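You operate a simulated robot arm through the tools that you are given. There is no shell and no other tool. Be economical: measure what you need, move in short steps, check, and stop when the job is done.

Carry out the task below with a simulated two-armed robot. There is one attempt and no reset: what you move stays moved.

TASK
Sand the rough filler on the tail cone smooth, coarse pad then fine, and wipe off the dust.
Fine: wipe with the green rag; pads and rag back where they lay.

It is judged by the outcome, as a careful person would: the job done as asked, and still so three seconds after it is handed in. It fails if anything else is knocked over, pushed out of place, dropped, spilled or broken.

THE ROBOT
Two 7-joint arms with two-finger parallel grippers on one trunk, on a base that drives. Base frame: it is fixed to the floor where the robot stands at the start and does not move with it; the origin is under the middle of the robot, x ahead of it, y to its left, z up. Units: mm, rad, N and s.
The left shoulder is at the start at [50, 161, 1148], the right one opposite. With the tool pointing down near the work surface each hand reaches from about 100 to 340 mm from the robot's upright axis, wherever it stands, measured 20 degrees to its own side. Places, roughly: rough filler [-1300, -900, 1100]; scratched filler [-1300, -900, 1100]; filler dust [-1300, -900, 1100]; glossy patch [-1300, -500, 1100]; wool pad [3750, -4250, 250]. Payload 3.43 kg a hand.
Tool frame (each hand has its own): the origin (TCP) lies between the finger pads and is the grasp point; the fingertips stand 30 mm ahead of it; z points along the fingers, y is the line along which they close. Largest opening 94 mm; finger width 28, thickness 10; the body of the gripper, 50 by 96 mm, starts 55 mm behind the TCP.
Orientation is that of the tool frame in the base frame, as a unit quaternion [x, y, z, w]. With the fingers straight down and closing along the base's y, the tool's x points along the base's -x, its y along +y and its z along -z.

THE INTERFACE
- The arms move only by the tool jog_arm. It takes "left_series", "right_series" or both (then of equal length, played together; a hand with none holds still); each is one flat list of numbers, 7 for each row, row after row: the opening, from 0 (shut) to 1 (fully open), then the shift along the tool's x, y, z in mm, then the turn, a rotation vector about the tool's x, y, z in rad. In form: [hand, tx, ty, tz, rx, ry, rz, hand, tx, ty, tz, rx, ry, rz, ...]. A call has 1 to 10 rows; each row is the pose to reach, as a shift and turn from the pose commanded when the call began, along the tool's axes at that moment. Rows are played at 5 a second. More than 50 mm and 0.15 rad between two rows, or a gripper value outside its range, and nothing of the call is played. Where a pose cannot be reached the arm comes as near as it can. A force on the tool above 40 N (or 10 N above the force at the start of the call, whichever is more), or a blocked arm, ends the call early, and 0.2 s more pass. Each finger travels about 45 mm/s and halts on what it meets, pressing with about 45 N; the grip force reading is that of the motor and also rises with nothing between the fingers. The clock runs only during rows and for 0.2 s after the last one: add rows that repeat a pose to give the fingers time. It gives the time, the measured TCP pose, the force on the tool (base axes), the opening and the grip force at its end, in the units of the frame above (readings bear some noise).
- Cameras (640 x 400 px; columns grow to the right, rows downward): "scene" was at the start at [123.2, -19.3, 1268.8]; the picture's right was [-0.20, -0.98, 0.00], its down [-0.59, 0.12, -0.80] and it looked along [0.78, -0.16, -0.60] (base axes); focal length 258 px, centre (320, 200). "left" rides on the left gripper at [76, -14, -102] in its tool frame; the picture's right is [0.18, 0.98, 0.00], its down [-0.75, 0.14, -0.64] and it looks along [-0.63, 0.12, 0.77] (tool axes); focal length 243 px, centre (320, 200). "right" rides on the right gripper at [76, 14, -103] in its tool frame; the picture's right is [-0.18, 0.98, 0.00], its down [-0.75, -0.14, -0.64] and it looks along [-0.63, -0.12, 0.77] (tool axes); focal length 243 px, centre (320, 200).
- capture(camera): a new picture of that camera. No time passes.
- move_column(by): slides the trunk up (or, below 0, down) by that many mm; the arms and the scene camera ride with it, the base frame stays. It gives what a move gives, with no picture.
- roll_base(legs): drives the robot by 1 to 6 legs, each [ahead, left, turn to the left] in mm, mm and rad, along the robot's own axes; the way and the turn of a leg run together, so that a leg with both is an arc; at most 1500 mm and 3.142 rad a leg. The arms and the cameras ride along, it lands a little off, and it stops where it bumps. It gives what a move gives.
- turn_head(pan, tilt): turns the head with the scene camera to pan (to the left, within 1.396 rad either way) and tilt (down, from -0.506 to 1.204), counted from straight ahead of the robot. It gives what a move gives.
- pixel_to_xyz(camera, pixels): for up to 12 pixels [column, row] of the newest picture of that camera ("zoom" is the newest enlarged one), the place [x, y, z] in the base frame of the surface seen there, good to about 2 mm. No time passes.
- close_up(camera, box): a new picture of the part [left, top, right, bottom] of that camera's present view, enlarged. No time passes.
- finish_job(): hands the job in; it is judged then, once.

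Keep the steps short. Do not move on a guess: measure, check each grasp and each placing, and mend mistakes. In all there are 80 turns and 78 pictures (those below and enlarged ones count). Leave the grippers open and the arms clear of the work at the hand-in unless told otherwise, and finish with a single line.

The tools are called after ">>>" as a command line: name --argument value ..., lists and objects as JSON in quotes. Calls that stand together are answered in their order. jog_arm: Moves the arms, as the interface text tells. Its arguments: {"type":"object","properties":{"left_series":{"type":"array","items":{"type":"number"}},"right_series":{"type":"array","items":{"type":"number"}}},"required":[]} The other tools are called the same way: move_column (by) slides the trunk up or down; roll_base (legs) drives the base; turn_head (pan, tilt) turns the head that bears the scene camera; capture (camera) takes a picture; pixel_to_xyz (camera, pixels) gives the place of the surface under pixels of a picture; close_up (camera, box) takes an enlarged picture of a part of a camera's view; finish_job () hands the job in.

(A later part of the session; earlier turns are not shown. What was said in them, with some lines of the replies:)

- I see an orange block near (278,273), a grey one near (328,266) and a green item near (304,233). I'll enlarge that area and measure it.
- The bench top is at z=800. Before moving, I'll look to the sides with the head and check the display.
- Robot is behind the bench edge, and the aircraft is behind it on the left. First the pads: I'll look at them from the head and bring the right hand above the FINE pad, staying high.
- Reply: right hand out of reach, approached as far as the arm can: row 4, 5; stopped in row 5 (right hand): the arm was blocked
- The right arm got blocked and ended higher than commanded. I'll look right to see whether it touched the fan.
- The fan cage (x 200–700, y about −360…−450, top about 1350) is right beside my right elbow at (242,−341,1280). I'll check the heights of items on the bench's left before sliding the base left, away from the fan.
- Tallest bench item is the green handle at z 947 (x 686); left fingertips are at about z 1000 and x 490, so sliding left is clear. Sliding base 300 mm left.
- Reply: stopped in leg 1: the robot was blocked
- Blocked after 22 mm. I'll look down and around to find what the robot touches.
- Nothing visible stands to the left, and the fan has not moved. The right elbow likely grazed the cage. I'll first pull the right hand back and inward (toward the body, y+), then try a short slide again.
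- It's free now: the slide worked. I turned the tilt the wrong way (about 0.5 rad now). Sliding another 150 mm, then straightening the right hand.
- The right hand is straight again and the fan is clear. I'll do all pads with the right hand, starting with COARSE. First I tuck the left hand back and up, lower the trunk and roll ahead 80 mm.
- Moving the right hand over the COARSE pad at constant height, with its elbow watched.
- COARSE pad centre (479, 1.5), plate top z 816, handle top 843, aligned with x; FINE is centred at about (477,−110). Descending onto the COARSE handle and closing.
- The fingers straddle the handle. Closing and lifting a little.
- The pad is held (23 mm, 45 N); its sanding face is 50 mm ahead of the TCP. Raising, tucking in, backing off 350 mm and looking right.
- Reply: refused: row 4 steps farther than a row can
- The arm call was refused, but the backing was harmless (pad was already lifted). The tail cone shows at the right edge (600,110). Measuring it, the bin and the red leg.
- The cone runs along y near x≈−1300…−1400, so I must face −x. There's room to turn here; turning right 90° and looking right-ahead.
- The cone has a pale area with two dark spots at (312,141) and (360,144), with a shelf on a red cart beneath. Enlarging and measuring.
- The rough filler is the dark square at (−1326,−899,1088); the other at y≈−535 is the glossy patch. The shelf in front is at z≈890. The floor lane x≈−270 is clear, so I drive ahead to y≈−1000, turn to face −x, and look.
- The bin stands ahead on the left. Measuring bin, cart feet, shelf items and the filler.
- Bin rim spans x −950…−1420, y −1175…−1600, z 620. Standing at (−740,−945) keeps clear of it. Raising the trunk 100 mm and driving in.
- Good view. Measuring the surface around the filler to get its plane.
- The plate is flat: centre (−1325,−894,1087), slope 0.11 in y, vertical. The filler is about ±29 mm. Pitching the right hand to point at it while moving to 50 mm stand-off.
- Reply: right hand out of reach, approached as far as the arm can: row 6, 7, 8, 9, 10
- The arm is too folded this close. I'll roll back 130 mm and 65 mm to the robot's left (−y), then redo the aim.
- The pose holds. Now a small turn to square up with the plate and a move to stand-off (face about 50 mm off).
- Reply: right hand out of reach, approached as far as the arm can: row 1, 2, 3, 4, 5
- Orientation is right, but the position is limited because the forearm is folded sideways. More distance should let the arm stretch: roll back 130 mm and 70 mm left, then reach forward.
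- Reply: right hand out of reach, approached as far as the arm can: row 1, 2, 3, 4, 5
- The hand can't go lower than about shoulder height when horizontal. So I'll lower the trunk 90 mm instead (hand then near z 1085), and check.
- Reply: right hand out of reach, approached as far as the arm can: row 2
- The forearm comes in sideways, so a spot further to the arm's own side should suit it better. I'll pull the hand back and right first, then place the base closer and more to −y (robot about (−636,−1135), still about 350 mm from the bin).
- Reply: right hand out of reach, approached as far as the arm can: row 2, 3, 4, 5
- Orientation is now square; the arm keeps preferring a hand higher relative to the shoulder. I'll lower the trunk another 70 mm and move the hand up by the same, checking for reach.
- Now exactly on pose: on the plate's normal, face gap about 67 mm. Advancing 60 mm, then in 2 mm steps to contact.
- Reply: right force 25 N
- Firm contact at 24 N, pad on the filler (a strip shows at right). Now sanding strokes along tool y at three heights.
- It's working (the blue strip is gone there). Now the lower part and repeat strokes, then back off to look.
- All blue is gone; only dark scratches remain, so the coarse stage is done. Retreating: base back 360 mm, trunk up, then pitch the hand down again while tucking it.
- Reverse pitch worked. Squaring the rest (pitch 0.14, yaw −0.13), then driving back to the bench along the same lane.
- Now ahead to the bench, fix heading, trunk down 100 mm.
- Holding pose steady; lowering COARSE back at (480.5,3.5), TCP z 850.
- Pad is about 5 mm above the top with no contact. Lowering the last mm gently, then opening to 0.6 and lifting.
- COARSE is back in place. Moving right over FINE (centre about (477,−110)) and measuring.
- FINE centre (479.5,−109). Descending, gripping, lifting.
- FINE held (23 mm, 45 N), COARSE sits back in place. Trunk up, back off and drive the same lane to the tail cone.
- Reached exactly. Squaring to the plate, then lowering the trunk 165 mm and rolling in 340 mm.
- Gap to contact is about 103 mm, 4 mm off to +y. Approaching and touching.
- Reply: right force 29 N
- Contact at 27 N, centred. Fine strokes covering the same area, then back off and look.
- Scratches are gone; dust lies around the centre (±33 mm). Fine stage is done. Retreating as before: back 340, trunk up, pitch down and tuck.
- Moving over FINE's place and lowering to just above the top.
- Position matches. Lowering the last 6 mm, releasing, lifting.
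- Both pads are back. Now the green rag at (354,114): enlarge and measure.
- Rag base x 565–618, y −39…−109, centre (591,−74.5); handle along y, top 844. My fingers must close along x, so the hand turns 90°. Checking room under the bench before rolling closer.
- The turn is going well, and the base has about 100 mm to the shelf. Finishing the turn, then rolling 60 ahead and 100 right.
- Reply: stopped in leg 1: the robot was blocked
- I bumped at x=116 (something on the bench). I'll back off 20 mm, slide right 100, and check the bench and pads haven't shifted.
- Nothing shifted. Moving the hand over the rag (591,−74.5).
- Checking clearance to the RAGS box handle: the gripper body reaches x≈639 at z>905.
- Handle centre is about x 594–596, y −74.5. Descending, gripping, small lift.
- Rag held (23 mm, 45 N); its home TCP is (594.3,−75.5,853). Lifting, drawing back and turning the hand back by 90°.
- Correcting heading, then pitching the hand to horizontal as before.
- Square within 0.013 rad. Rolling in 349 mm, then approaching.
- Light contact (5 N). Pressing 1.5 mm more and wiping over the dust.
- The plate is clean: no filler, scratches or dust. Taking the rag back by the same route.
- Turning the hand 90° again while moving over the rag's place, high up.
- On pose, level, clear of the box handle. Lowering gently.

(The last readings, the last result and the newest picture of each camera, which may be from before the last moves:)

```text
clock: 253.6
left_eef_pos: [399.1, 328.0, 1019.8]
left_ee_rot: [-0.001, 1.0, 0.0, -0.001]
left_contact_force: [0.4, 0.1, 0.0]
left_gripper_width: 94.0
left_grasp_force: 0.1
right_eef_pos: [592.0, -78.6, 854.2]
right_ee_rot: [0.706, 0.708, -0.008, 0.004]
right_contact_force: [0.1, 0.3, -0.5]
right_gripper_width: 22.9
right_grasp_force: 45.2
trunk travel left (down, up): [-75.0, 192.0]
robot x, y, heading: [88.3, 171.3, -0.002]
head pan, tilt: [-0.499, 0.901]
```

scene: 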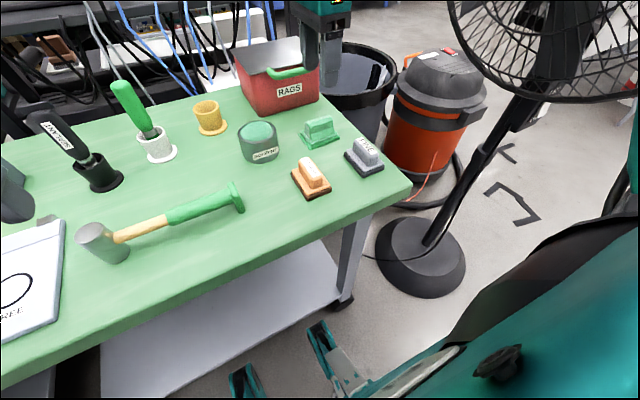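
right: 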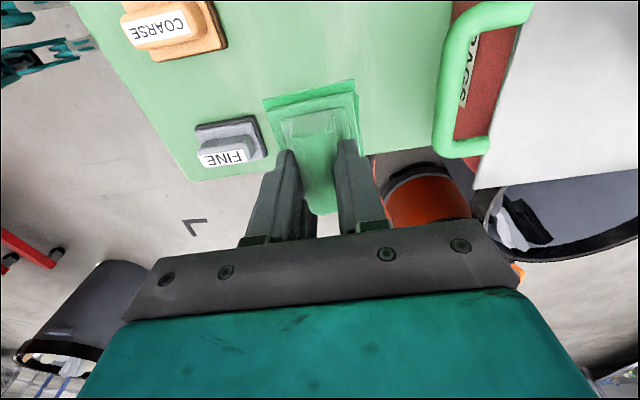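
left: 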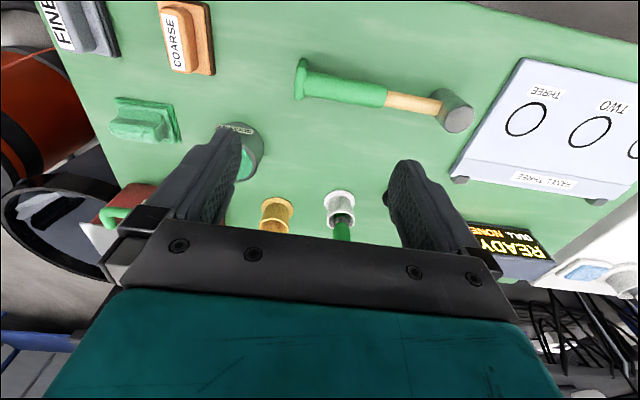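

Drifted by (−2,−3) mm through the slight tilt; correcting, then touching down, releasing and lifting.

>>> jog_arm --right_series '[0, 3, 2, 0, 0, 0, 0, 0, 3, 2, 1, 0, 0, 0, 0, 3, 2, 2, 0, 0, 0]'

>>> jog_arm --right_series '[0.6, 0, 0, 0, 0, 0, 0, 0.6, 0, 0, 0, 0, 0, 0, 0.6, 0, 0, 0, 0, 0, 0, 0.6, 0, 0, 0, 0, 0, 0, 0.6, 0, 0, -40, 0, 0, 0, 0.6, 0, 0, -80, 0, 0, 0, 0.6, 0, 0, -120, 0, 0, 0, 0.6, 0, 0, -160, 0, 0, 0]'

>>> capture --camera "scene"

>>> close_up --camera "scene" --box '[280, 105, 400, 205]'

```text
clock: 254.4
left_eef_pos: [399.1, 328.5, 1019.6]
left_ee_rot: [0.0, 1.0, 0.0, -0.001]
left_contact_force: [0.0, -0.7, 0.3]
left_gripper_width: 94.0
left_grasp_force: 0.0
right_eef_pos: [595.3, -74.3, 853.3]
right_ee_rot: [0.706, 0.708, -0.008, 0.004]
right_contact_force: [-0.2, -0.1, -0.5]
right_gripper_width: 22.9
right_grasp_force: 44.9
trunk travel left (down, up): [-75.0, 192.0]
robot x, y, heading: [90.0, 174.9, 0.0]
head pan, tilt: [-0.499, 0.901]
```

```text
clock: 256.2
left_eef_pos: [399.5, 327.9, 1019.9]
left_ee_rot: [0.0, 1.0, 0.0, -0.001]
left_contact_force: [-0.1, -0.3, -0.7]
left_gripper_width: 94.2
left_grasp_force: 0.1
right_eef_pos: [596.0, -71.2, 1012.5]
right_ee_rot: [0.706, 0.708, -0.009, 0.003]
right_contact_force: [0.2, 0.0, 0.7]
right_gripper_width: 56.6
right_grasp_force: 0.0
trunk travel left (down, up): [-75.0, 192.0]
robot x, y, heading: [89.6, 168.7, -0.001]
head pan, tilt: [-0.499, 0.901]
```

```text
15 pictures are left
```

scene: 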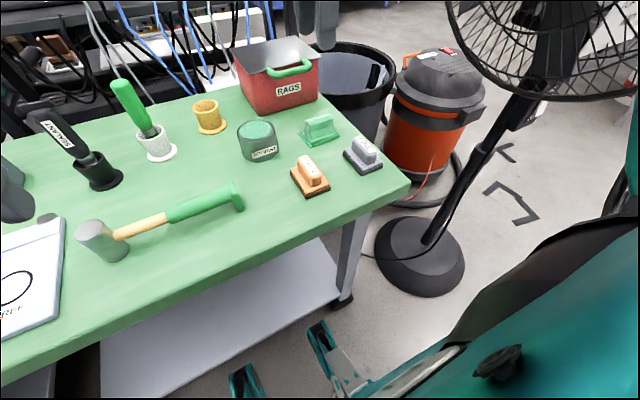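

```text
4.00 times, centred on (340, 155) of scene
5 turns are left
```

zoom: 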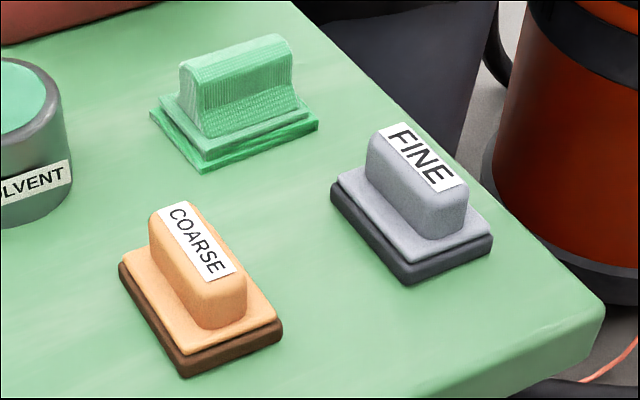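

Rag, COARSE and FINE all lie in their places. Opening the gripper and backing clear of the bench.

>>> jog_arm --right_series '[1, 0, 0, -20, 0, 0, 0, 1, 0, 0, -40, 0, 0, 0, 1, 0, 0, -40, 0, 0, 0]'

>>> roll_base --legs '[[-330, 0, 0]]'

```text
clock: 257.0
left_eef_pos: [400.2, 328.8, 1021.1]
left_ee_rot: [0.0, 1.0, 0.0, -0.002]
left_contact_force: [0.0, -0.1, 1.3]
left_gripper_width: 94.0
left_grasp_force: 0.0
right_eef_pos: [595.0, -71.1, 1052.9]
right_ee_rot: [0.706, 0.709, -0.007, 0.004]
right_contact_force: [-0.5, 0.4, -0.5]
right_gripper_width: 94.0
right_grasp_force: 0.1
trunk travel left (down, up): [-75.0, 192.0]
robot x, y, heading: [91.1, 173.4, 0.003]
head pan, tilt: [-0.499, 0.901]
```

```text
clock: 259.2
left_eef_pos: [67.0, 327.9, 1019.2]
left_ee_rot: [0.001, 1.0, 0.0, -0.001]
left_contact_force: [-0.3, 0.7, -0.6]
left_gripper_width: 94.1
left_grasp_force: 0.1
right_eef_pos: [262.6, -72.5, 1052.0]
right_ee_rot: [0.706, 0.708, -0.008, 0.005]
right_contact_force: [-0.6, -0.1, -0.9]
right_gripper_width: 94.0
right_grasp_force: 0.0
trunk travel left (down, up): [-75.0, 192.0]
robot x, y, heading: [-244.6, 175.2, 0.002]
head pan, tilt: [-0.499, 0.901]
4 turns are left
```

The filler is smooth and clean, the tools are back, and the grippers are open and clear. Handing in.

>>> finish_job

```text
The job is handed in.
```

I sanded the filler on the tail cone smooth with the coarse pad and then the fine, wiped the dust off with the green rag, and put both pads and the rag back where they lay.
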